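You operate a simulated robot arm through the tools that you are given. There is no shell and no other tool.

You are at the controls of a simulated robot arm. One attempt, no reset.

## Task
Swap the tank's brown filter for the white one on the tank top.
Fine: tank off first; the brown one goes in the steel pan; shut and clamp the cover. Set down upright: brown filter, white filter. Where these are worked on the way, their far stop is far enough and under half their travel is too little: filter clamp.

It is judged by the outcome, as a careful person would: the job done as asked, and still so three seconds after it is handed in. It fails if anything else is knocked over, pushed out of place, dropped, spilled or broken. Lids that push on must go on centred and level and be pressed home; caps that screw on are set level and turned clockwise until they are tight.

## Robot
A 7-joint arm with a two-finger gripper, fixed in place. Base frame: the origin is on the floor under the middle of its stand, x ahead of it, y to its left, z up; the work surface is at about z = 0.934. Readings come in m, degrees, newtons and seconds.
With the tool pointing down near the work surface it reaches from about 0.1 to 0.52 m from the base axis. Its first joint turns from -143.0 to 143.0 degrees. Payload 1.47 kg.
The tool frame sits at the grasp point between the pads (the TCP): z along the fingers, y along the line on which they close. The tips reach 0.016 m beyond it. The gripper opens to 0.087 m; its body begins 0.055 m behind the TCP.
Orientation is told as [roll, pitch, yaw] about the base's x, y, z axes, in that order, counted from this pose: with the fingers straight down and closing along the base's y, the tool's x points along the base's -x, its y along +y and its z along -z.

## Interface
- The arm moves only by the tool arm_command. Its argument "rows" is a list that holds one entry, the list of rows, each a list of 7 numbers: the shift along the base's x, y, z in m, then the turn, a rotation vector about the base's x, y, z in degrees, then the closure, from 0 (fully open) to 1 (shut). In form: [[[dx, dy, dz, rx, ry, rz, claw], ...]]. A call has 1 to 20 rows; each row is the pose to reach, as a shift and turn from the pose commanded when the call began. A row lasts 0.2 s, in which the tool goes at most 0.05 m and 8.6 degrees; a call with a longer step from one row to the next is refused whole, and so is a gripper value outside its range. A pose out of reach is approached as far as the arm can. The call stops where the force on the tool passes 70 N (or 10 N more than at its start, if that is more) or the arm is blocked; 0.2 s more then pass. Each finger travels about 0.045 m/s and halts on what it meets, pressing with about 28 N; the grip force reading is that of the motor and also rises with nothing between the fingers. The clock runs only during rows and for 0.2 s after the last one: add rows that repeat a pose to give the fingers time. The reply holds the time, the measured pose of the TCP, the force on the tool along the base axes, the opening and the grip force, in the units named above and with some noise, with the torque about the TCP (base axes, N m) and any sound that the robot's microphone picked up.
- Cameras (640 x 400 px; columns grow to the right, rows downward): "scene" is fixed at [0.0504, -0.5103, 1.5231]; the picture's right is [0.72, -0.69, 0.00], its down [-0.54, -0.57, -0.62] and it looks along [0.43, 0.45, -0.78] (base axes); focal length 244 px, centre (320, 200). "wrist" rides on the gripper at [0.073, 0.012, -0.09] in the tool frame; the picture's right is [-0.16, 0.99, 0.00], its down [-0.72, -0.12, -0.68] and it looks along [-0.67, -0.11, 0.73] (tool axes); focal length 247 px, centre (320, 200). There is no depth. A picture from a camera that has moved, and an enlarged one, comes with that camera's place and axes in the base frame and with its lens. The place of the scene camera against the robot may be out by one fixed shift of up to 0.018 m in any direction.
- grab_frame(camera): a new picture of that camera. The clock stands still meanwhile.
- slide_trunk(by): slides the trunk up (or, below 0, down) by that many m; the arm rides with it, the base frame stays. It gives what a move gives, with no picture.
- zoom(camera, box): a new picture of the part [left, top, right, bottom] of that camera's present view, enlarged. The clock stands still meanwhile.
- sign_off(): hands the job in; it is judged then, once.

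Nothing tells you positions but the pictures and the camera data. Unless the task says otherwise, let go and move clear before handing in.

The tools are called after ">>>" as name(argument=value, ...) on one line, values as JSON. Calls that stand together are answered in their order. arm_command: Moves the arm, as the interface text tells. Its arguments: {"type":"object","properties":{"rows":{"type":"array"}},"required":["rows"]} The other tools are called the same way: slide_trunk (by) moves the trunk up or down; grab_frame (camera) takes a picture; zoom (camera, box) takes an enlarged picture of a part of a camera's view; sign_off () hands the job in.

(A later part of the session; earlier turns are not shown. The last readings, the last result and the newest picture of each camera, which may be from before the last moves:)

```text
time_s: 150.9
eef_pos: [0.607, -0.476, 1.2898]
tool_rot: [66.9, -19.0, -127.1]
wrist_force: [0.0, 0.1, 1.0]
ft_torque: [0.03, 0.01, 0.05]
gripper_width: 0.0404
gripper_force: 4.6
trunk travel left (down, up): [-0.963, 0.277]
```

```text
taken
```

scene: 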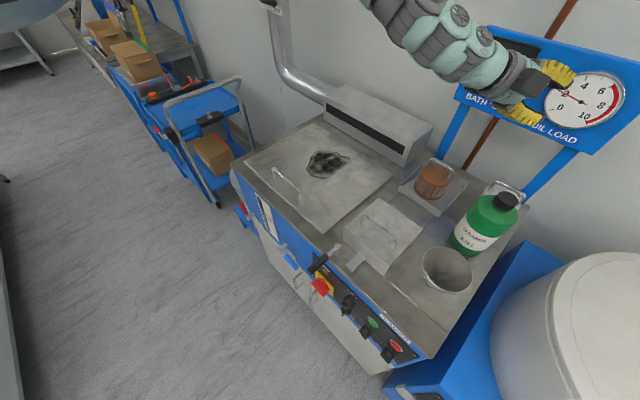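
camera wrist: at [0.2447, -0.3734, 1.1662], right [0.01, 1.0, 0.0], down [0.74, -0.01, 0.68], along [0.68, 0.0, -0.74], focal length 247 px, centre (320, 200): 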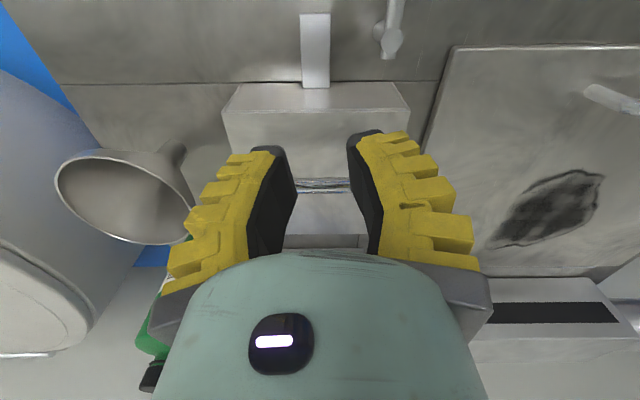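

>>> arm_command(rows=[[[0, 0, 0.03, 0, 0, 0, 0.6], [0, 0.002, 0.065, 0, 0, 0, 0.6], [0, 0.004, 0.1, 0, 0, 0, 0.6]]])

>>> slide_trunk(by=-0.2)

>>> arm_command(rows=[[[0, 0.002, 0.03, 0, 0, 0, 0.6], [0, 0.004, 0.065, 0, 0, 0, 0.6], [0.0, 0.006, 0.1, 0, 0, 0, 0.6]]])

>>> grab_frame(camera="scene")

>>> grab_frame(camera="wrist")

```text
time_s: 151.7
eef_pos: [0.6237, -0.4956, 1.3796]
tool_rot: [66.9, -18.7, -127.1]
wrist_force: [-0.2, 0.0, 0.2]
ft_torque: [-0.02, -0.04, 0.02]
gripper_width: 0.0406
gripper_force: 4.4
out of reach, approached as far as the arm can: row 2, 3
trunk travel left (down, up): [-0.963, 0.277]
```

```text
time_s: 153.9
eef_pos: [0.6245, -0.4958, 1.1791]
tool_rot: [66.9, -18.8, -126.9]
wrist_force: [-0.3, 0.3, -0.3]
ft_torque: [0.01, 0.02, -0.01]
gripper_width: 0.0409
gripper_force: 4.5
trunk travel left (down, up): [-0.763, 0.477]
```

```text
time_s: 154.7
eef_pos: [0.6314, -0.509, 1.2769]
tool_rot: [66.8, -18.9, -127.4]
wrist_force: [-1.0, 0.0, 1.2]
ft_torque: [0.05, 0.05, 0.1]
gripper_width: 0.0406
gripper_force: 4.0
out of reach, approached as far as the arm can: row 1, 2, 3
trunk travel left (down, up): [-0.763, 0.477]
```

```text
taken
```

scene: 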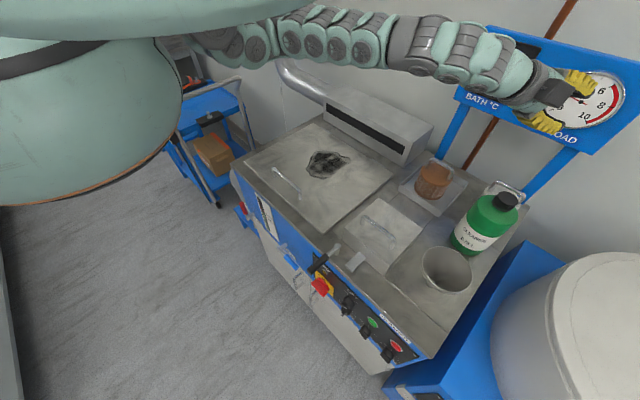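

```text
taken
camera wrist: at [0.6222, -0.396, 1.298], right [0.4, -0.12, 0.91], down [-0.92, -0.1, 0.39], along [0.04, -0.99, -0.15], focal length 247 px, centre (320, 200)
```

wrist: 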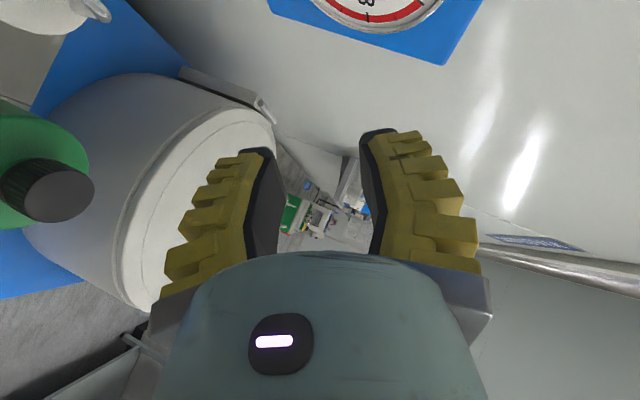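

The arm is extended toward the filter with the right tilt. I'll line it up on the approach line, narrow the fingers, and lower with the trunk.

>>> arm_command(rows=[[[0.017, 0.011, 0.0, 0, 0, 0, 0.7], [0.0344, 0.0217, 0.0, 0, 0, 0, 0.73], [0.0344, 0.0217, 0.0, 0, 0, 0, 0.73]]])

>>> slide_trunk(by=-0.12)

>>> grab_frame(camera="wrist")

>>> grab_frame(camera="scene")

```text
time_s: 155.5
eef_pos: [0.6695, -0.4863, 1.2785]
tool_rot: [67.0, -18.8, -127.0]
wrist_force: [0.3, -0.2, 0.9]
ft_torque: [0.0, 0.03, 0.0]
gripper_width: 0.0299
gripper_force: 4.4
trunk travel left (down, up): [-0.763, 0.477]
```

```text
time_s: 157.0
eef_pos: [0.6687, -0.4866, 1.158]
tool_rot: [66.9, -18.8, -127.0]
wrist_force: [0.3, -0.1, -0.3]
ft_torque: [-0.01, -0.04, 0.0]
gripper_width: 0.0297
gripper_force: 4.9
trunk travel left (down, up): [-0.643, 0.597]
```

```text
taken
camera wrist: at [0.6582, -0.3736, 1.1787], right [0.4, -0.12, 0.91], down [-0.92, -0.1, 0.38], along [0.05, -0.99, -0.15], focal length 247 px, centre (320, 200)
```

wrist: 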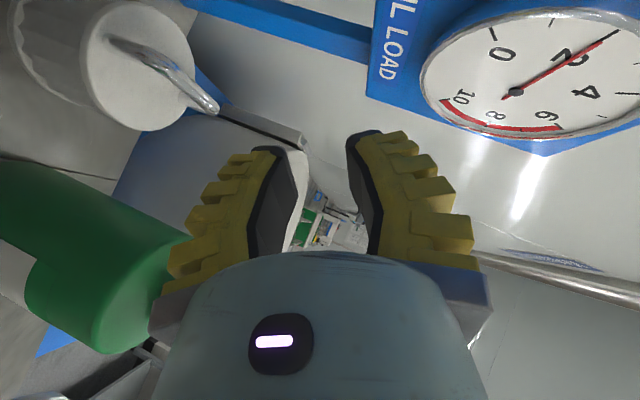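

```text
taken
```

scene: 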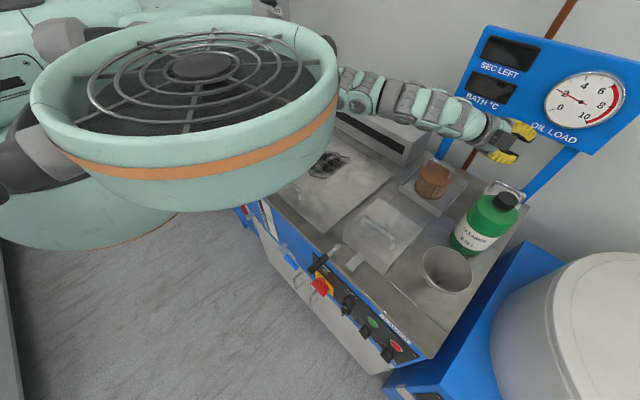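

>>> zoom(camera="wrist", box=[0, 0, 240, 160])

```text
2.50 times, centred on (120, 80) of wrist
camera zoom: at [0.6582, -0.3736, 1.1787], right [0.4, -0.12, 0.91], down [-0.92, -0.1, 0.38], along [0.05, -0.99, -0.15], focal length 617 px, centre (820, 500)
```

zoom: 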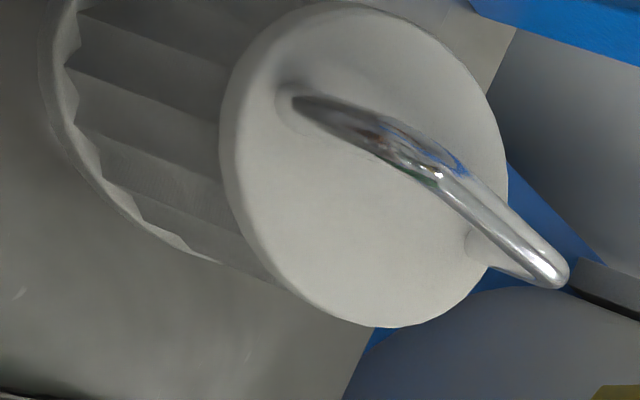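

>>> slide_trunk(by=-0.06)

>>> grab_frame(camera="wrist")

>>> zoom(camera="scene", box=[380, 90, 560, 250])

```text
time_s: 158.0
eef_pos: [0.6687, -0.4866, 1.0983]
tool_rot: [66.8, -18.9, -126.9]
wrist_force: [-0.7, 0.6, 0.1]
ft_torque: [-0.01, 0.0, -0.02]
gripper_width: 0.03
gripper_force: 4.4
trunk travel left (down, up): [-0.583, 0.657]
```

```text
taken
camera wrist: at [0.6583, -0.3736, 1.1188], right [0.4, -0.12, 0.91], down [-0.92, -0.1, 0.38], along [0.05, -0.99, -0.15], focal length 247 px, centre (320, 200)
```

wrist: 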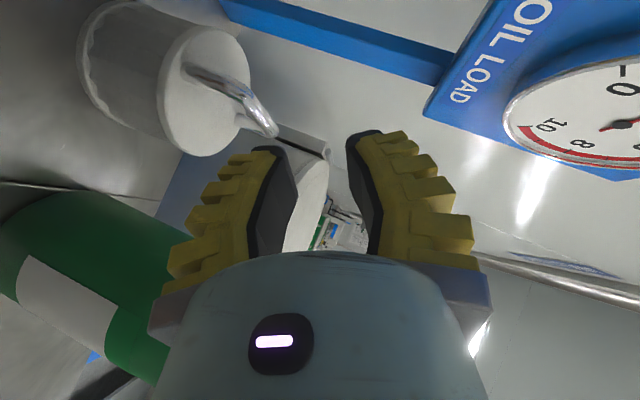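

```text
2.50 times, centred on (470, 170) of scene
camera zoom: at [0.0504, -0.5103, 1.5231], right [0.72, -0.69, 0.0], down [-0.54, -0.57, -0.62], along [0.43, 0.45, -0.78], focal length 610 px, centre (-55, 275)
```

zoom: 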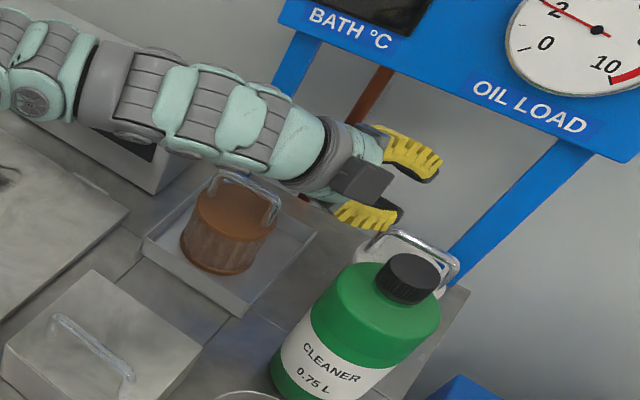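

>>> zoom(camera="wrist", box=[140, 30, 300, 150])

```text
3.33 times, centred on (220, 90) of wrist
camera zoom: at [0.6583, -0.3736, 1.1188], right [0.4, -0.12, 0.91], down [-0.92, -0.1, 0.38], along [0.05, -0.99, -0.15], focal length 823 px, centre (653, 567)
```

zoom: 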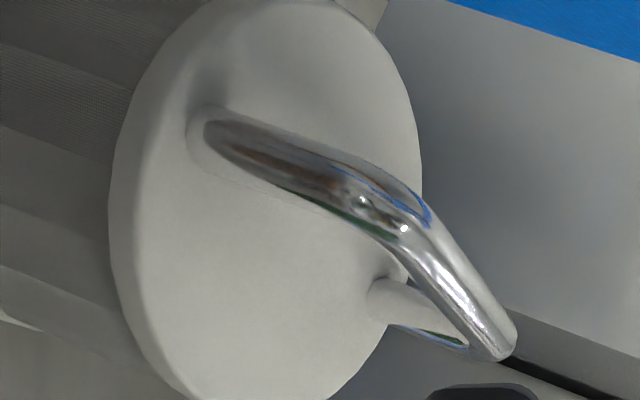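

>>> slide_trunk(by=-0.037)

>>> grab_frame(camera="wrist")

>>> zoom(camera="scene", box=[380, 110, 540, 230])

>>> grab_frame(camera="scene")

```text
time_s: 158.8
eef_pos: [0.6691, -0.4861, 1.0603]
tool_rot: [66.9, -18.8, -127.0]
wrist_force: [0.2, 0.8, 0.3]
ft_torque: [-0.01, 0.02, 0.03]
gripper_width: 0.0297
gripper_force: 4.4
trunk travel left (down, up): [-0.546, 0.694]
```

```text
taken
camera wrist: at [0.6583, -0.3736, 1.0817], right [0.4, -0.12, 0.91], down [-0.92, -0.1, 0.38], along [0.05, -0.99, -0.15], focal length 247 px, centre (320, 200)
```

wrist: 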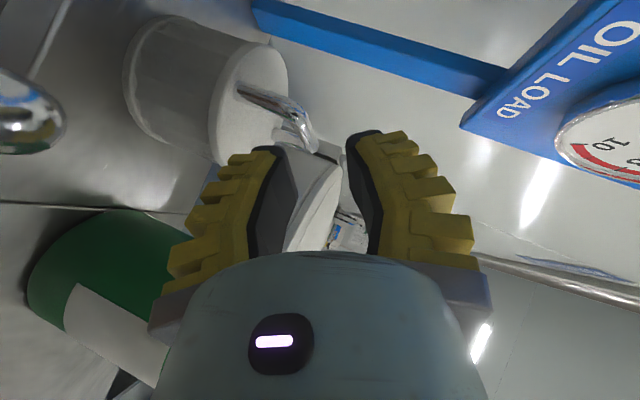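

```text
3.33 times, centred on (460, 170) of scene
camera zoom: at [0.0504, -0.5103, 1.5231], right [0.72, -0.69, 0.0], down [-0.54, -0.57, -0.62], along [0.43, 0.45, -0.78], focal length 813 px, centre (-147, 300)
```

zoom: 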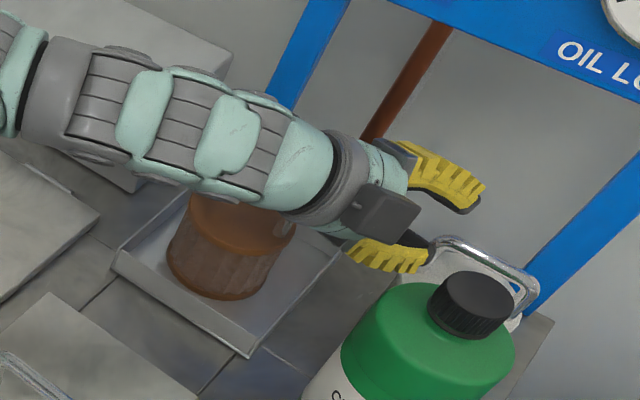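

```text
taken
```

scene: 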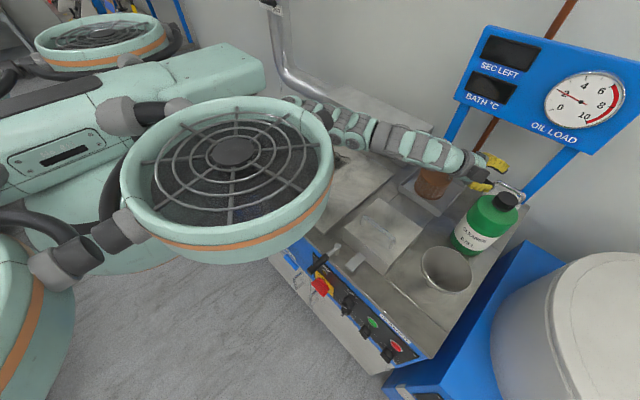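

The bar lines up between the fingers. I'll open slightly more for clearance and advance along the tool axis in small steps.

>>> arm_command(rows=[[[0, 0, 0, 0, 0, 0, 0.69], [0.007, -0.007, -0.004, 0, 0, 0, 0.69], [0.014, -0.014, -0.008, 0, 0, 0, 0.69], [0.021, -0.021, -0.012, 0, 0, 0, 0.69]]])

>>> grab_frame(camera="wrist")

```text
time_s: 159.8
eef_pos: [0.6886, -0.5066, 1.0491]
tool_rot: [66.9, -18.8, -127.0]
wrist_force: [1.4, -0.4, -0.4]
ft_torque: [0.05, -0.01, -0.01]
gripper_width: 0.033
gripper_force: 4.9
trunk travel left (down, up): [-0.546, 0.694]
```

```text
taken
camera wrist: at [0.6793, -0.3948, 1.0692], right [0.4, -0.12, 0.91], down [-0.92, -0.1, 0.38], along [0.05, -0.99, -0.15], focal length 247 px, centre (320, 200)
```

wrist: 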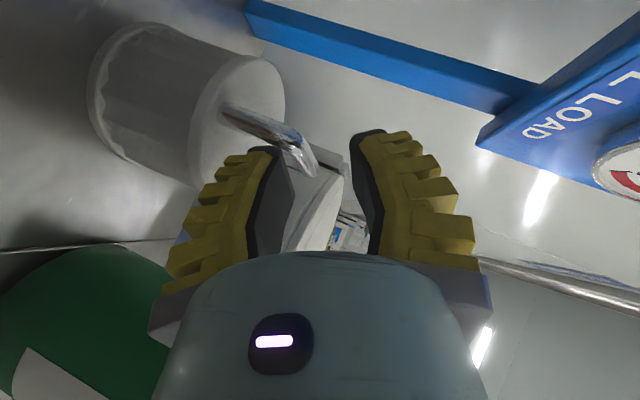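

>>> arm_command(rows=[[[0.005, -0.005, -0.003, 0, 0, 0, 0.69], [0.01, -0.01, -0.0057, 0, 0, 0, 0.69], [0.015, -0.015, -0.0085, 0, 0, 0, 0.69]]])

>>> grab_frame(camera="wrist")

>>> zoom(camera="scene", box=[430, 130, 550, 230])

```text
time_s: 160.6
eef_pos: [0.706, -0.5217, 1.039]
tool_rot: [66.8, -18.7, -126.9]
wrist_force: [0.1, 0.3, -0.6]
ft_torque: [-0.03, -0.02, 0.01]
gripper_width: 0.0333
gripper_force: 4.0
trunk travel left (down, up): [-0.546, 0.694]
```

```text
taken
camera wrist: at [0.6943, -0.409, 1.0604], right [0.4, -0.12, 0.91], down [-0.92, -0.1, 0.39], along [0.05, -0.99, -0.15], focal length 247 px, centre (320, 200)
```

wrist: 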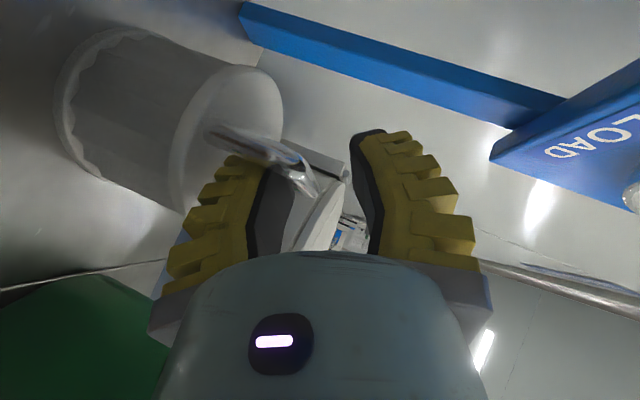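

```text
4.00 times, centred on (490, 180) of scene
camera zoom: at [0.0504, -0.5103, 1.5231], right [0.72, -0.69, 0.0], down [-0.54, -0.57, -0.62], along [0.43, 0.45, -0.78], focal length 976 px, centre (-360, 280)
```

zoom: 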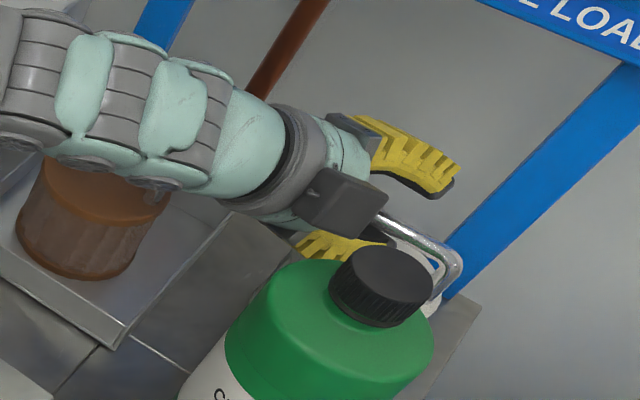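

The bar is between the pads with no contact force. I'll shift slightly along the bar away from its leg, then close while easing down so it isn't jerked.

>>> arm_command(rows=[[[0.0, -0.004, 0.0, 0, 0, 0, 0.69], [0.0, -0.008, 0.0, 0, 0, 0, 0.69], [0.0, -0.008, 0.0, 0, 0, 0, 0.78], [-0.001, -0.008, -0.002, 0, 0, 0, 0.84], [-0.002, -0.008, -0.004, 0, 0, 0, 0.9], [-0.003, -0.008, -0.006, 0, 0, 0, 1.0], [-0.003, -0.008, -0.006, 0, 0, 0, 1.0]]])

>>> grab_frame(camera="wrist")

>>> zoom(camera="scene", box=[430, 130, 550, 230])

```text
time_s: 162.2
eef_pos: [0.7015, -0.5294, 1.0348]
tool_rot: [66.9, -18.8, -127.0]
wrist_force: [-1.0, -0.5, 0.6]
ft_torque: [0.0, -0.01, -0.01]
gripper_width: 0.0055
gripper_force: 28.1
trunk travel left (down, up): [-0.546, 0.694]
```

```text
taken
camera wrist: at [0.691, -0.4173, 1.055], right [0.4, -0.12, 0.91], down [-0.92, -0.1, 0.38], along [0.05, -0.99, -0.15], focal length 247 px, centre (320, 200)
```

wrist: 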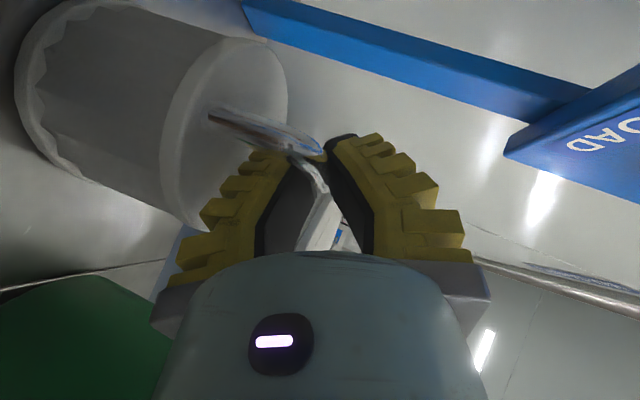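

```text
4.00 times, centred on (490, 180) of scene
camera zoom: at [0.0504, -0.5103, 1.5231], right [0.72, -0.69, 0.0], down [-0.54, -0.57, -0.62], along [0.43, 0.45, -0.78], focal length 976 px, centre (-360, 280)
```

zoom: 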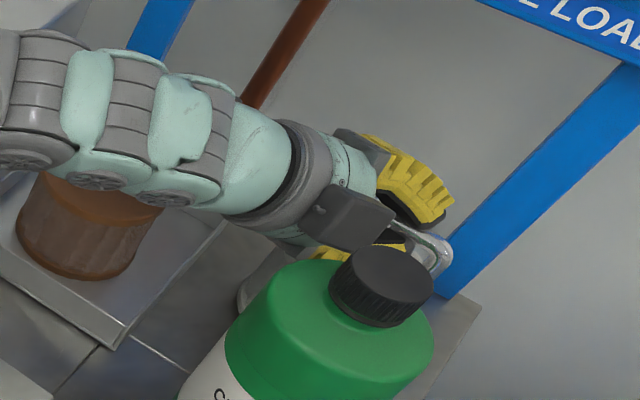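

The bail is gripped. I'll lift a little with the trunk and check that the filter comes up level and clear of the bottle.

>>> slide_trunk(by=0.03)

>>> grab_frame(camera="wrist")

>>> zoom(camera="scene", box=[400, 110, 560, 250])

```text
time_s: 162.9
eef_pos: [0.702, -0.5289, 1.0642]
tool_rot: [66.9, -18.7, -127.0]
wrist_force: [-0.8, 0.1, -2.6]
ft_torque: [-0.01, 0.01, 0.02]
gripper_width: 0.0059
gripper_force: 28.5
trunk travel left (down, up): [-0.576, 0.664]
```

```text
taken
camera wrist: at [0.6907, -0.4172, 1.0844], right [0.4, -0.12, 0.91], down [-0.92, -0.1, 0.39], along [0.05, -0.99, -0.15], focal length 247 px, centre (320, 200)
```

wrist: 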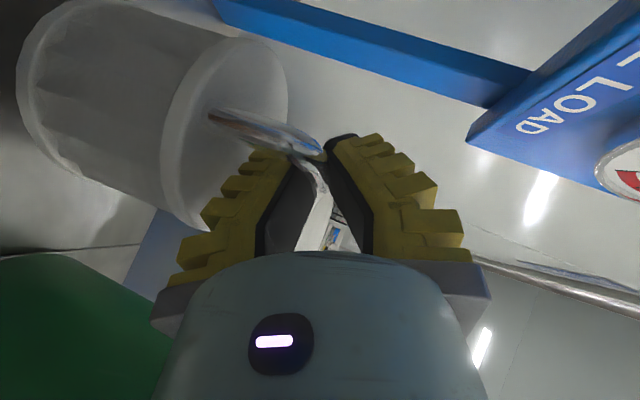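

```text
2.86 times, centred on (480, 180) of scene
camera zoom: at [0.0504, -0.5103, 1.5231], right [0.72, -0.69, 0.0], down [-0.54, -0.57, -0.62], along [0.43, 0.45, -0.78], focal length 697 px, centre (-137, 257)
```

zoom: 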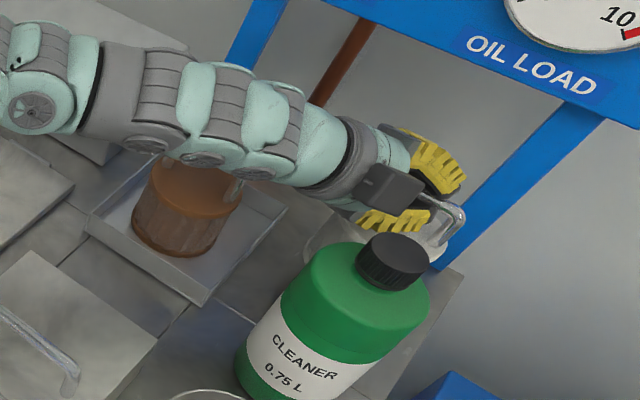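

>>> slide_trunk(by=0.18)

>>> grab_frame(camera="scene")

>>> zoom(camera="scene", box=[430, 40, 610, 200])

```text
time_s: 164.9
eef_pos: [0.7021, -0.5298, 1.2437]
tool_rot: [66.9, -18.8, -127.1]
wrist_force: [0.0, -0.7, -1.4]
ft_torque: [-0.01, -0.01, -0.02]
gripper_width: 0.0061
gripper_force: 27.9
trunk travel left (down, up): [-0.756, 0.484]
```

```text
taken
```

scene: 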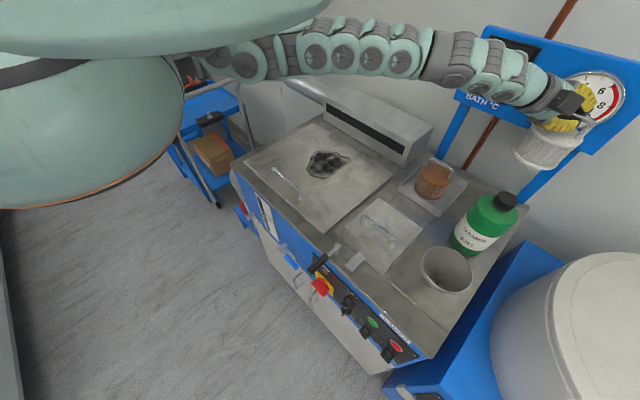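

```text
2.50 times, centred on (520, 120) of scene
camera zoom: at [0.0504, -0.5103, 1.5231], right [0.72, -0.69, 0.0], down [-0.54, -0.57, -0.62], along [0.43, 0.45, -0.78], focal length 610 px, centre (-180, 400)
```

zoom: 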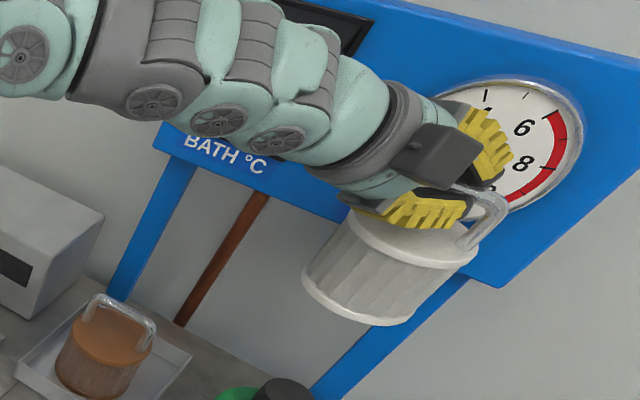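

The white filter hangs upright. I'll carry it inward over the big flat lid, to set it down there and take a steeper grip.

>>> slide_trunk(by=0.1)

>>> arm_command(rows=[[[-0.015, 0.03, -0.01, 0, 0, 2, 1.0], [-0.03, 0.06, -0.02, 0, 0, 4, 1.0], [-0.045, 0.09, -0.03, 0, 0, 6, 1.0], [-0.06, 0.12, -0.045, 0, 0, 8, 1.0], [-0.08, 0.15, -0.06, 0, 0, 10, 1.0], [-0.1, 0.18, -0.075, 0, 0, 12, 1.0]]])

>>> grab_frame(camera="scene")

```text
time_s: 166.3
eef_pos: [0.7009, -0.5289, 1.3436]
tool_rot: [66.8, -18.8, -126.9]
wrist_force: [-0.2, 0.0, -1.3]
ft_torque: [0.03, 0.02, -0.02]
gripper_width: 0.0057
gripper_force: 27.9
trunk travel left (down, up): [-0.856, 0.384]
```

```text
time_s: 167.7
eef_pos: [0.6008, -0.3479, 1.2692]
tool_rot: [66.8, -18.8, -114.9]
wrist_force: [0.3, -0.8, -2.3]
ft_torque: [0.03, -0.03, 0.01]
gripper_width: 0.0059
gripper_force: 27.9
trunk travel left (down, up): [-0.856, 0.384]
```

```text
taken
```

scene: 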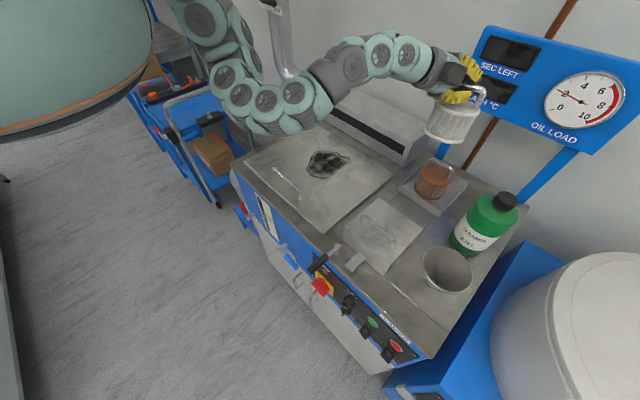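

>>> arm_command(rows=[[[-0.022, 0.026, -0.02, 0, 0, 2, 1.0], [-0.044, 0.052, -0.04, 0, 0, 4, 1.0], [-0.066, 0.078, -0.06, 0, 0, 6, 1.0]]])

```text
time_s: 168.5
eef_pos: [0.5364, -0.2712, 1.2095]
tool_rot: [66.8, -18.9, -109.0]
wrist_force: [0.3, 0.2, -1.2]
ft_torque: [0.04, 0.0, 0.0]
gripper_width: 0.006
gripper_force: 28.2
trunk travel left (down, up): [-0.856, 0.384]
```

>>> arm_command(rows=[[[-0.015, 0.02, -0.015, 0, 0, 2, 1.0], [-0.03, 0.04, -0.03, 0, 0, 4, 1.0], [-0.046, 0.061, -0.045, 0, 0, 6, 1.0]]])

>>> grab_frame(camera="scene")

>>> grab_frame(camera="wrist")

```text
time_s: 169.3
eef_pos: [0.4895, -0.21, 1.1643]
tool_rot: [66.9, -18.8, -103.0]
wrist_force: [-0.1, 0.3, -1.9]
ft_torque: [0.04, -0.02, 0.0]
gripper_width: 0.0059
gripper_force: 27.2
trunk travel left (down, up): [-0.856, 0.384]
```

```text
taken
```

scene: 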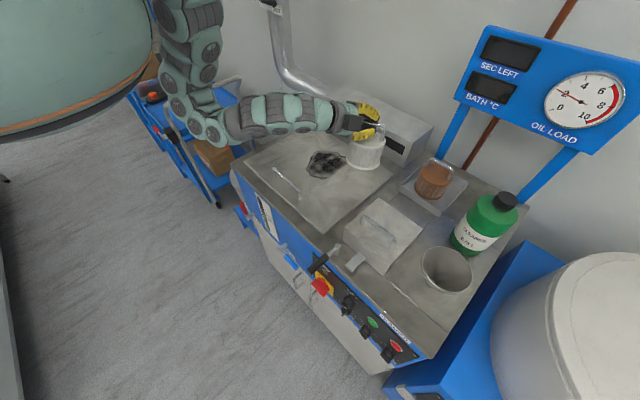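

```text
taken
camera wrist: at [0.4341, -0.1123, 1.1849], right [0.41, 0.05, 0.91], down [-0.8, -0.47, 0.38], along [0.45, -0.88, -0.15], focal length 247 px, centre (320, 200)
```

wrist: 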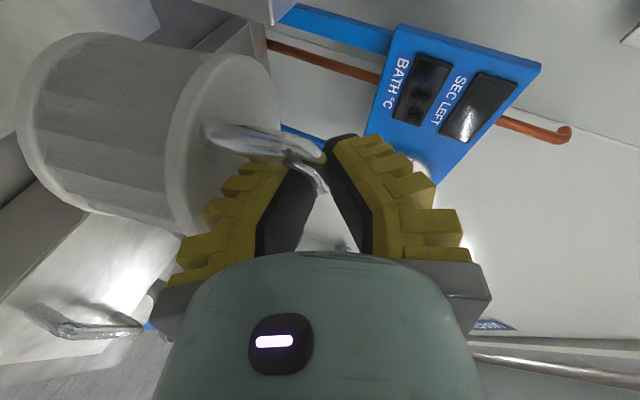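

It's over the lid's flat area. I'll lower it with the trunk until it touches.

>>> slide_trunk(by=-0.095)

>>> zoom(camera="scene", box=[280, 80, 440, 220])

```text
time_s: 170.6
eef_pos: [0.4913, -0.2108, 1.0703]
tool_rot: [66.9, -18.8, -102.9]
wrist_force: [0.4, 0.4, -1.9]
ft_torque: [-0.01, 0.02, 0.02]
gripper_width: 0.0057
gripper_force: 28.3
trunk travel left (down, up): [-0.761, 0.479]
```

```text
2.86 times, centred on (360, 150) of scene
camera zoom: at [0.0504, -0.5103, 1.5231], right [0.72, -0.69, 0.0], down [-0.54, -0.57, -0.62], along [0.43, 0.45, -0.78], focal length 697 px, centre (206, 343)
```

zoom: 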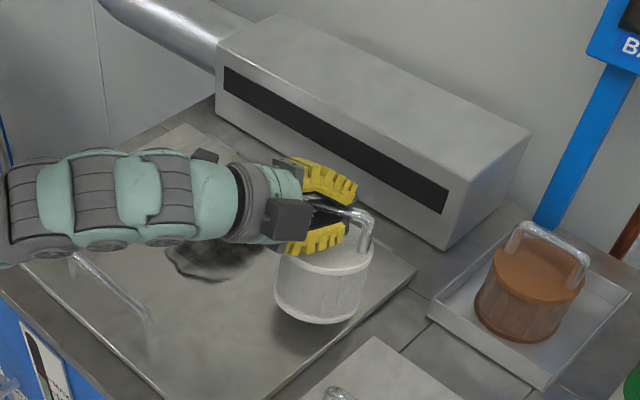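

>>> arm_command(rows=[[[0, 0.01, 0, 0, 0, 0, 1.0], [0, 0.02, 0, 0, 0, 0, 1.0]]])

>>> slide_trunk(by=-0.012)

```text
time_s: 171.2
eef_pos: [0.4904, -0.2013, 1.0679]
tool_rot: [67.0, -18.4, -102.9]
wrist_force: [0.3, -0.3, -2.0]
ft_torque: [0.03, 0.01, 0.0]
gripper_width: 0.0061
gripper_force: 28.5
out of reach, approached as far as the arm can: row 2
trunk travel left (down, up): [-0.761, 0.479]
```

```text
time_s: 171.8
eef_pos: [0.4898, -0.2006, 1.0565]
tool_rot: [67.0, -18.5, -103.0]
wrist_force: [-0.1, 0.0, -1.6]
ft_torque: [0.04, 0.0, 0.0]
gripper_width: 0.0061
gripper_force: 27.8
trunk travel left (down, up): [-0.749, 0.491]
```

>>> slide_trunk(by=-0.004)

>>> slide_trunk(by=-0.003)

```text
time_s: 172.3
eef_pos: [0.4897, -0.2005, 1.0519]
tool_rot: [67.0, -18.5, -102.9]
wrist_force: [-0.3, -0.1, -0.7]
ft_torque: [0.02, -0.01, 0.01]
gripper_width: 0.0064
gripper_force: 28.7
trunk travel left (down, up): [-0.745, 0.495]
```

```text
time_s: 172.8
eef_pos: [0.4898, -0.1995, 1.0508]
tool_rot: [67.1, -18.5, -102.9]
wrist_force: [-2.2, 0.8, 1.4]
ft_torque: [0.07, -0.03, 0.04]
gripper_width: 0.0061
gripper_force: 28.0
trunk travel left (down, up): [-0.742, 0.498]
```

Touched down on the lid. I'll check it's upright, open just enough to free the bar, and back straight out along the tool axis.

>>> zoom(camera="scene", box=[300, 90, 420, 200])

>>> arm_command(rows=[[[0, 0, 0, 0, 0, 0, 0.88], [0.001, 0, 0.002, 0, 0, 0, 0.84], [0.001, 0, 0.002, 0, 0, 0, 0.84]]])

>>> grab_frame(camera="wrist")

```text
3.64 times, centred on (360, 145) of scene
camera zoom: at [0.0504, -0.5103, 1.5231], right [0.72, -0.69, 0.0], down [-0.54, -0.57, -0.62], along [0.43, 0.45, -0.78], focal length 887 px, centre (174, 400)
```

zoom: 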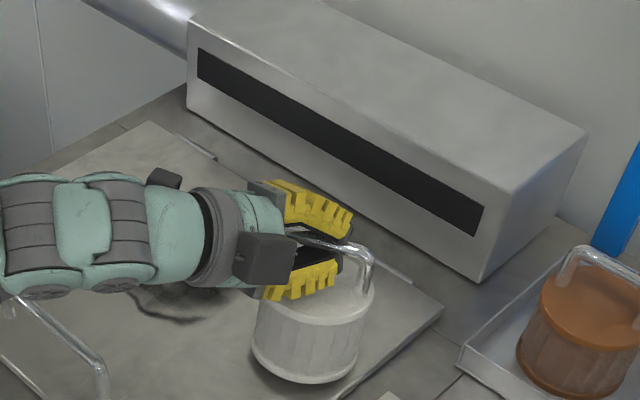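

```text
time_s: 173.6
eef_pos: [0.4916, -0.2, 1.0502]
tool_rot: [66.9, -18.4, -102.9]
wrist_force: [0.1, 0.7, -1.0]
ft_torque: [0.01, 0.0, -0.02]
gripper_width: 0.0209
gripper_force: 5.2
trunk travel left (down, up): [-0.742, 0.498]
```

```text
taken
camera wrist: at [0.4351, -0.103, 1.0711], right [0.41, 0.05, 0.91], down [-0.8, -0.47, 0.38], along [0.45, -0.88, -0.15], focal length 247 px, centre (320, 200)
```

wrist: 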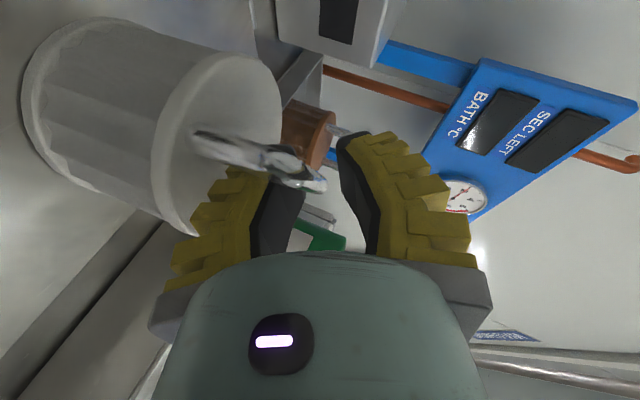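

The filter stands upright on the lid. With the fingers loosely around the bar, I'll re-tilt the tool to vertical about the bar itself, checking partway.

>>> arm_command(rows=[[[0.0008, -0.0003, 0.001, 1.13, 7.53, 2.39, 0.84], [0.0016, -0.0006, 0.002, 2.27, 15.07, 4.78, 0.84], [0.0023, -0.0008, 0.003, 3.4, 22.6, 7.17, 0.84]]])

>>> grab_frame(camera="wrist")

>>> zoom(camera="scene", box=[300, 90, 420, 200])

```text
time_s: 174.1
eef_pos: [0.5022, -0.1789, 1.0342]
tool_rot: [62.6, -20.4, -99.4]
wrist_force: [3.3, 1.2, 13.1]
ft_torque: [-0.4, 0.21, 0.2]
gripper_width: 0.0061
gripper_force: 15.0
out of reach, approached as far as the arm can: row 1, 2
trunk travel left (down, up): [-0.742, 0.498]
stopped in row 2: the force on the tool passed its limit at 77 N (the readings are from after the stop); the commanded pose is now the measured one
```

```text
taken
camera wrist: at [0.4438, -0.0843, 1.0579], right [0.47, 0.08, 0.88], down [-0.75, -0.49, 0.45], along [0.47, -0.87, -0.17], focal length 247 px, centre (320, 200)
```

wrist: 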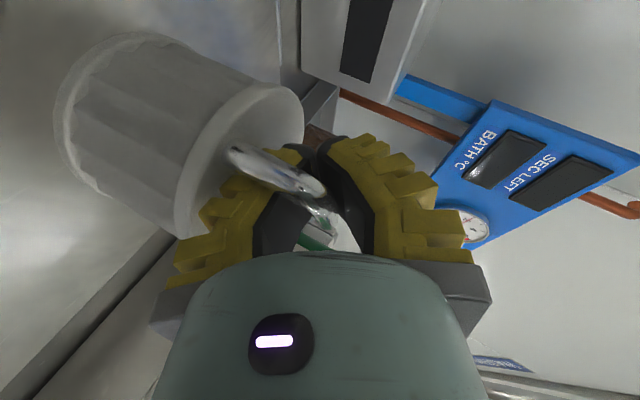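

```text
3.64 times, centred on (360, 145) of scene
camera zoom: at [0.0504, -0.5103, 1.5231], right [0.72, -0.69, 0.0], down [-0.54, -0.57, -0.62], along [0.43, 0.45, -0.78], focal length 887 px, centre (174, 400)
```

zoom: 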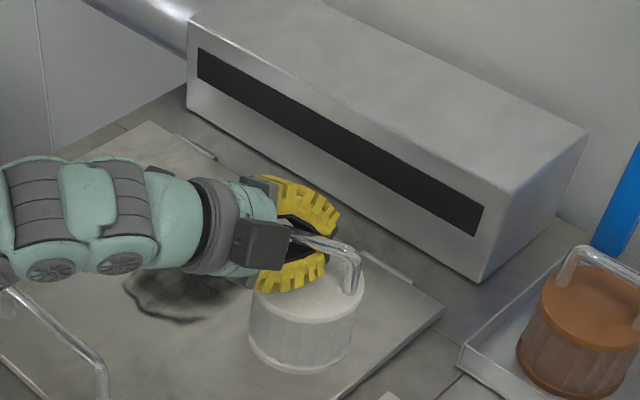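

The arm hit a reach limit and pressed on the filter, which slid slightly but stays upright. I'll re-grip the bar firmly, lift with the trunk, and move to a spot further out on the lid where the wrist has more freedom.

>>> arm_command(rows=[[[0, 0, 0.001, 0, 0, 0, 1.0], [0, 0, 0.002, 0, 0, 0, 1.0], [0, 0, 0.002, 0, 0, 0, 1.0]]])

>>> slide_trunk(by=0.03)

>>> grab_frame(camera="wrist")

>>> zoom(camera="scene", box=[300, 90, 420, 200])

```text
time_s: 174.9
eef_pos: [0.5009, -0.1815, 1.033]
tool_rot: [62.2, -20.3, -99.3]
wrist_force: [3.1, -1.7, 11.9]
ft_torque: [-0.13, 0.19, 0.14]
gripper_width: 0.0057
gripper_force: 27.6
trunk travel left (down, up): [-0.742, 0.498]
```

```text
time_s: 175.7
eef_pos: [0.4986, -0.1791, 1.0611]
tool_rot: [61.9, -20.1, -99.2]
wrist_force: [0.5, 0.2, -1.4]
ft_torque: [0.0, -0.02, -0.02]
gripper_width: 0.0061
gripper_force: 28.5
trunk travel left (down, up): [-0.772, 0.468]
```

```text
taken
camera wrist: at [0.4415, -0.0839, 1.0851], right [0.48, 0.07, 0.87], down [-0.74, -0.49, 0.45], along [0.46, -0.87, -0.18], focal length 247 px, centre (320, 200)
```

wrist: 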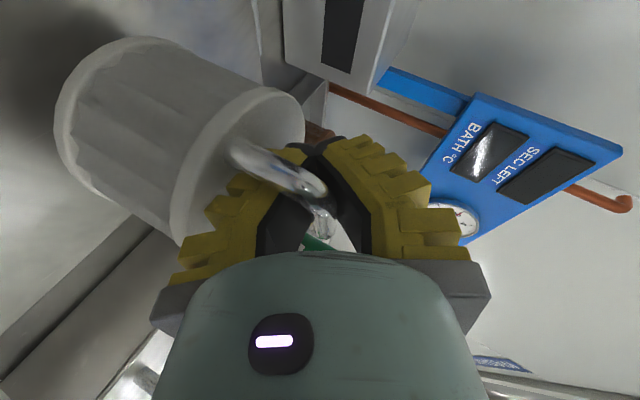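

```text
3.64 times, centred on (360, 145) of scene
camera zoom: at [0.0504, -0.5103, 1.5231], right [0.72, -0.69, 0.0], down [-0.54, -0.57, -0.62], along [0.43, 0.45, -0.78], focal length 887 px, centre (174, 400)
```

zoom: 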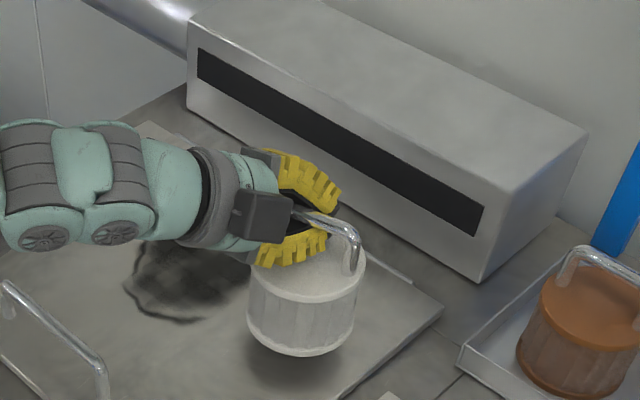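

>>> slide_trunk(by=0.06)

>>> arm_command(rows=[[[0.017, -0.01, 0.0, 0, 0, 0, 1.0], [0.034, -0.02, 0.0, 0, 0, 0, 1.0], [0.05, -0.028, 0.0, 0, 0, 0, 1.0]]])

>>> zoom(camera="scene", box=[300, 80, 440, 200])

```text
time_s: 176.7
eef_pos: [0.4988, -0.1792, 1.1203]
tool_rot: [61.9, -20.2, -99.3]
wrist_force: [-0.3, -0.3, -2.0]
ft_torque: [0.04, -0.01, 0.02]
gripper_width: 0.0059
gripper_force: 28.3
trunk travel left (down, up): [-0.832, 0.408]
```

```text
time_s: 177.5
eef_pos: [0.5508, -0.2091, 1.1217]
tool_rot: [62.1, -20.1, -99.4]
wrist_force: [-0.3, -0.6, -1.5]
ft_torque: [0.0, -0.04, 0.03]
gripper_width: 0.0061
gripper_force: 28.3
trunk travel left (down, up): [-0.832, 0.408]
```

```text
3.33 times, centred on (370, 140) of scene
camera zoom: at [0.0504, -0.5103, 1.5231], right [0.72, -0.69, 0.0], down [-0.54, -0.57, -0.62], along [0.43, 0.45, -0.78], focal length 813 px, centre (153, 400)
```

zoom: 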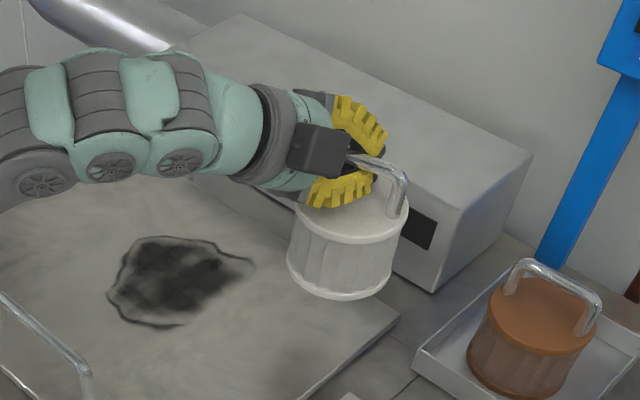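

I'll test in the air, with the filter held, whether the wrist can straighten up at this spot (so it won't jam against the filter when standing).

>>> arm_command(rows=[[[0, 0, 0, 1.24, 7.6, 2.24, 1.0], [0, 0, 0, 2.48, 15.2, 4.5, 1.0], [0, 0, 0, 3.7, 22.8, 6.7, 1.0], [0, 0, 0, 4.96, 30.4, 8.96, 1.0], [0, 0, 0, 6.2, 38, 11.2, 1.0]]])

```text
time_s: 178.7
eef_pos: [0.5497, -0.2076, 1.1222]
tool_rot: [22.7, -12.2, -76.2]
wrist_force: [-0.2, 0.7, -2.0]
ft_torque: [-0.03, -0.07, 0.01]
gripper_width: 0.006
gripper_force: 28.0
trunk travel left (down, up): [-0.832, 0.408]
```

The wrist can straighten here. I'll rotate back so the filter is upright again and lower it to the lid.

>>> arm_command(rows=[[[0, 0, 0, -1.24, -7.6, -2.24, 1.0], [0, 0, 0, -2.48, -15.2, -4.5, 1.0], [0, 0, 0, -3.7, -22.8, -6.7, 1.0], [0, 0, 0, -4.96, -30.4, -8.96, 1.0], [0, 0, 0, -6.2, -38, -11.2, 1.0]]])

>>> slide_trunk(by=-0.055)

>>> zoom(camera="scene", box=[300, 80, 440, 200])

>>> grab_frame(camera="wrist")

```text
time_s: 179.9
eef_pos: [0.5482, -0.2075, 1.1218]
tool_rot: [62.0, -20.3, -99.3]
wrist_force: [0.4, 0.1, -0.1]
ft_torque: [0.01, 0.04, -0.03]
gripper_width: 0.0058
gripper_force: 28.4
trunk travel left (down, up): [-0.832, 0.408]
```

```text
time_s: 180.8
eef_pos: [0.5503, -0.2082, 1.0663]
tool_rot: [61.9, -20.2, -99.3]
wrist_force: [0.9, 0.7, -1.8]
ft_torque: [0.03, 0.04, 0.01]
gripper_width: 0.0059
gripper_force: 28.0
trunk travel left (down, up): [-0.777, 0.463]
```

```text
3.33 times, centred on (370, 140) of scene
camera zoom: at [0.0504, -0.5103, 1.5231], right [0.72, -0.69, 0.0], down [-0.54, -0.57, -0.62], along [0.43, 0.45, -0.78], focal length 813 px, centre (153, 400)
```

zoom: 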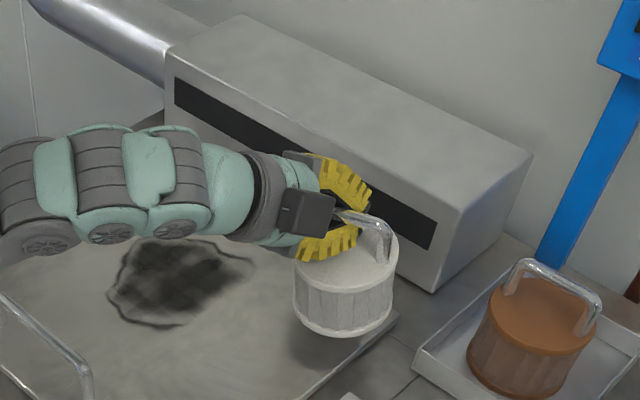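

```text
taken
camera wrist: at [0.492, -0.1119, 1.0907], right [0.48, 0.08, 0.87], down [-0.74, -0.49, 0.45], along [0.46, -0.87, -0.18], focal length 247 px, centre (320, 200)
```

wrist: 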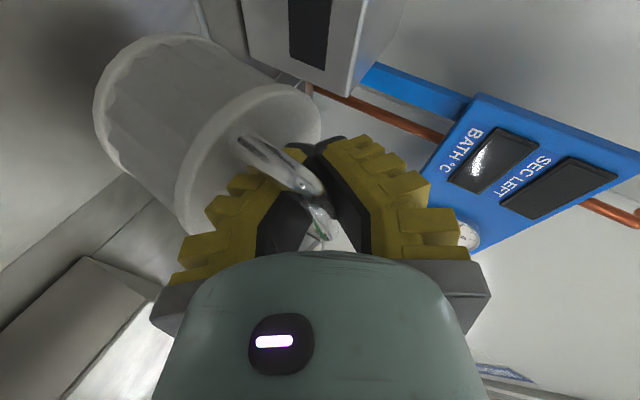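

>>> zoom(camera="wrist", box=[80, 10, 340, 240])

>>> zoom(camera="scene", box=[350, 120, 420, 190])

```text
1.74 times, centred on (210, 125) of wrist
camera zoom: at [0.492, -0.1119, 1.0907], right [0.48, 0.08, 0.87], down [-0.74, -0.49, 0.45], along [0.46, -0.87, -0.18], focal length 430 px, centre (511, 330)
```

zoom: 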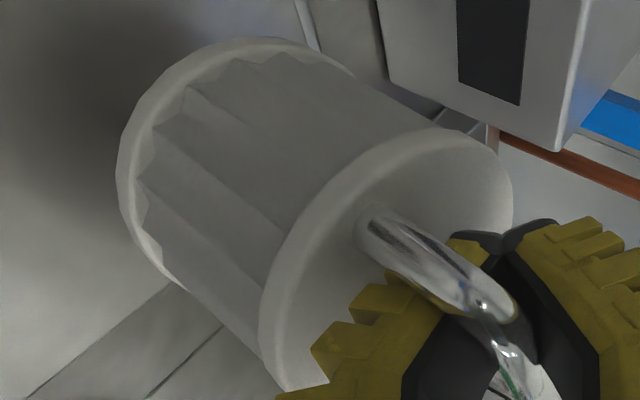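

```text
5.71 times, centred on (385, 155) of scene
camera zoom: at [0.0504, -0.5103, 1.5231], right [0.72, -0.69, 0.0], down [-0.54, -0.57, -0.62], along [0.43, 0.45, -0.78], focal length 1394 px, centre (-51, 457)
```

zoom: 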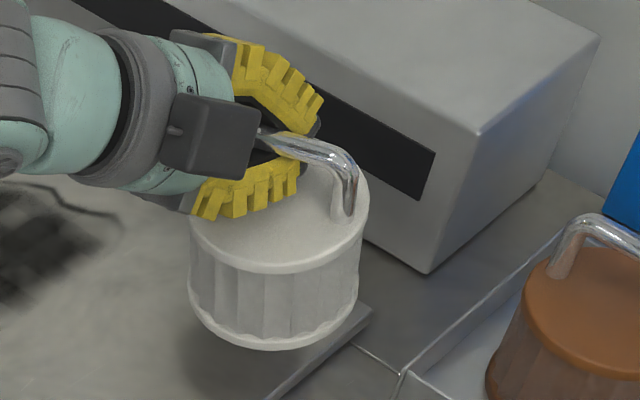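

After that test swing the filter has slipped in the grip and hangs tilted about the bar. I can use this: rotating the hand upright lets the filter swing back. I'll raise it and rotate the hand to a steep pose, then measure its tilt.

>>> slide_trunk(by=0.08)

>>> arm_command(rows=[[[0, 0, 0, 1.16, 7.1, 2.1, 1.0], [0, 0, 0, 2.3, 14.2, 4.2, 1.0], [0, 0, 0, 3.5, 21.3, 6.3, 1.0], [0, 0, 0, 4.65, 28.4, 8.4, 1.0], [0, 0, 0, 5.8, 35.6, 10.4, 1.0], [0, 0, 0, 6.97, 42.7, 12.5, 1.0], [0, 0, 0, 8.1, 49.8, 14.6, 1.0], [0, 0, 0, 9.3, 56.9, 16.7, 1.0]]])

>>> grab_frame(camera="wrist")

>>> zoom(camera="scene", box=[310, 60, 450, 180])

```text
time_s: 182.0
eef_pos: [0.5487, -0.2066, 1.1468]
tool_rot: [62.0, -20.2, -99.3]
wrist_force: [-0.1, 0.1, -1.5]
ft_torque: [-0.02, 0.0, 0.02]
gripper_width: 0.0059
gripper_force: 27.9
trunk travel left (down, up): [-0.857, 0.383]
```

```text
time_s: 183.8
eef_pos: [0.5499, -0.2076, 1.1473]
tool_rot: [5.5, -3.4, -68.4]
wrist_force: [0.2, 0.8, -1.6]
ft_torque: [0.04, -0.04, -0.02]
gripper_width: 0.0063
gripper_force: 28.1
trunk travel left (down, up): [-0.857, 0.383]
```

```text
taken
camera wrist: at [0.5247, -0.1355, 1.2327], right [0.97, 0.22, 0.1], down [0.08, -0.7, 0.71], along [0.23, -0.68, -0.7], focal length 247 px, centre (320, 200)
```

wrist: 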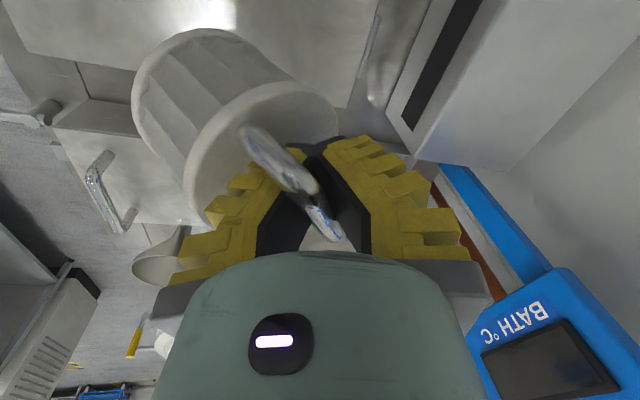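

```text
3.33 times, centred on (380, 120) of scene
camera zoom: at [0.0504, -0.5103, 1.5231], right [0.72, -0.69, 0.0], down [-0.54, -0.57, -0.62], along [0.43, 0.45, -0.78], focal length 813 px, centre (120, 467)
```

zoom: 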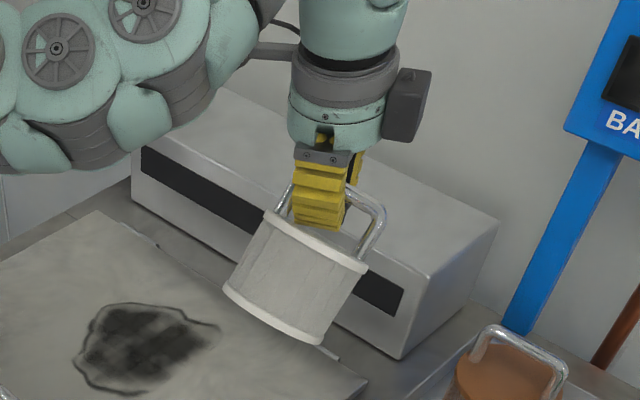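

The grip holds the bar at a fixed angle to the tool, so the filter is level when the tool is tilted about 38° along the bar. That tilt is fine for inserting it in the well. I'll rotate 38° about the closing axis to level the bar.

>>> arm_command(rows=[[[0, 0, 0, -7, -2.8, -0.7, 1.0], [0, 0, 0, -14, -5.6, -1.4, 1.0], [0, 0, 0, -21, -8.4, -2.1, 1.0], [0, 0, 0, -28, -11.2, -2.8, 1.0], [0, 0, 0, -35, -14.1, -3.6, 1.0]]])

>>> zoom(camera="scene", box=[310, 60, 450, 180])

>>> grab_frame(camera="wrist")

```text
time_s: 185.0
eef_pos: [0.5502, -0.2071, 1.1456]
tool_rot: [7.3, -41.2, -72.8]
wrist_force: [-0.7, -0.3, -1.2]
ft_torque: [0.04, -0.05, -0.01]
gripper_width: 0.006
gripper_force: 28.2
trunk travel left (down, up): [-0.857, 0.383]
```

```text
3.33 times, centred on (380, 120) of scene
camera zoom: at [0.0504, -0.5103, 1.5231], right [0.72, -0.69, 0.0], down [-0.54, -0.57, -0.62], along [0.43, 0.45, -0.78], focal length 813 px, centre (120, 467)
```

zoom: 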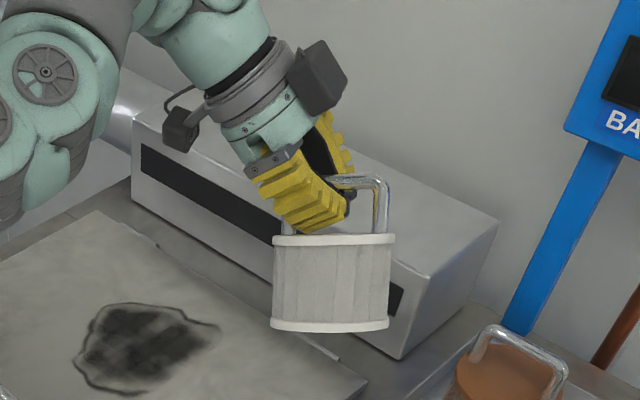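

```text
taken
camera wrist: at [0.5169, -0.0994, 1.1664], right [0.95, 0.26, 0.2], down [-0.16, -0.17, 0.97], along [0.28, -0.95, -0.12], focal length 247 px, centre (320, 200)
```

wrist: 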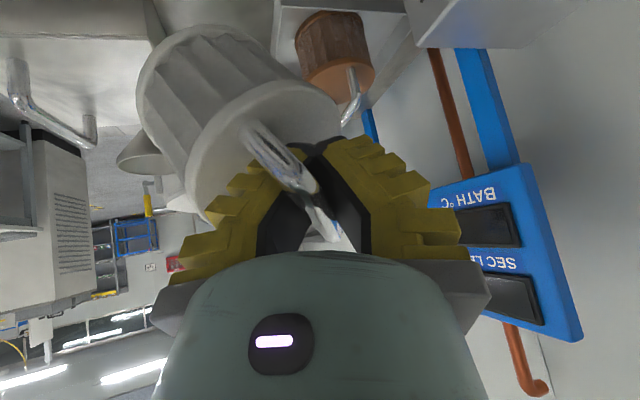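

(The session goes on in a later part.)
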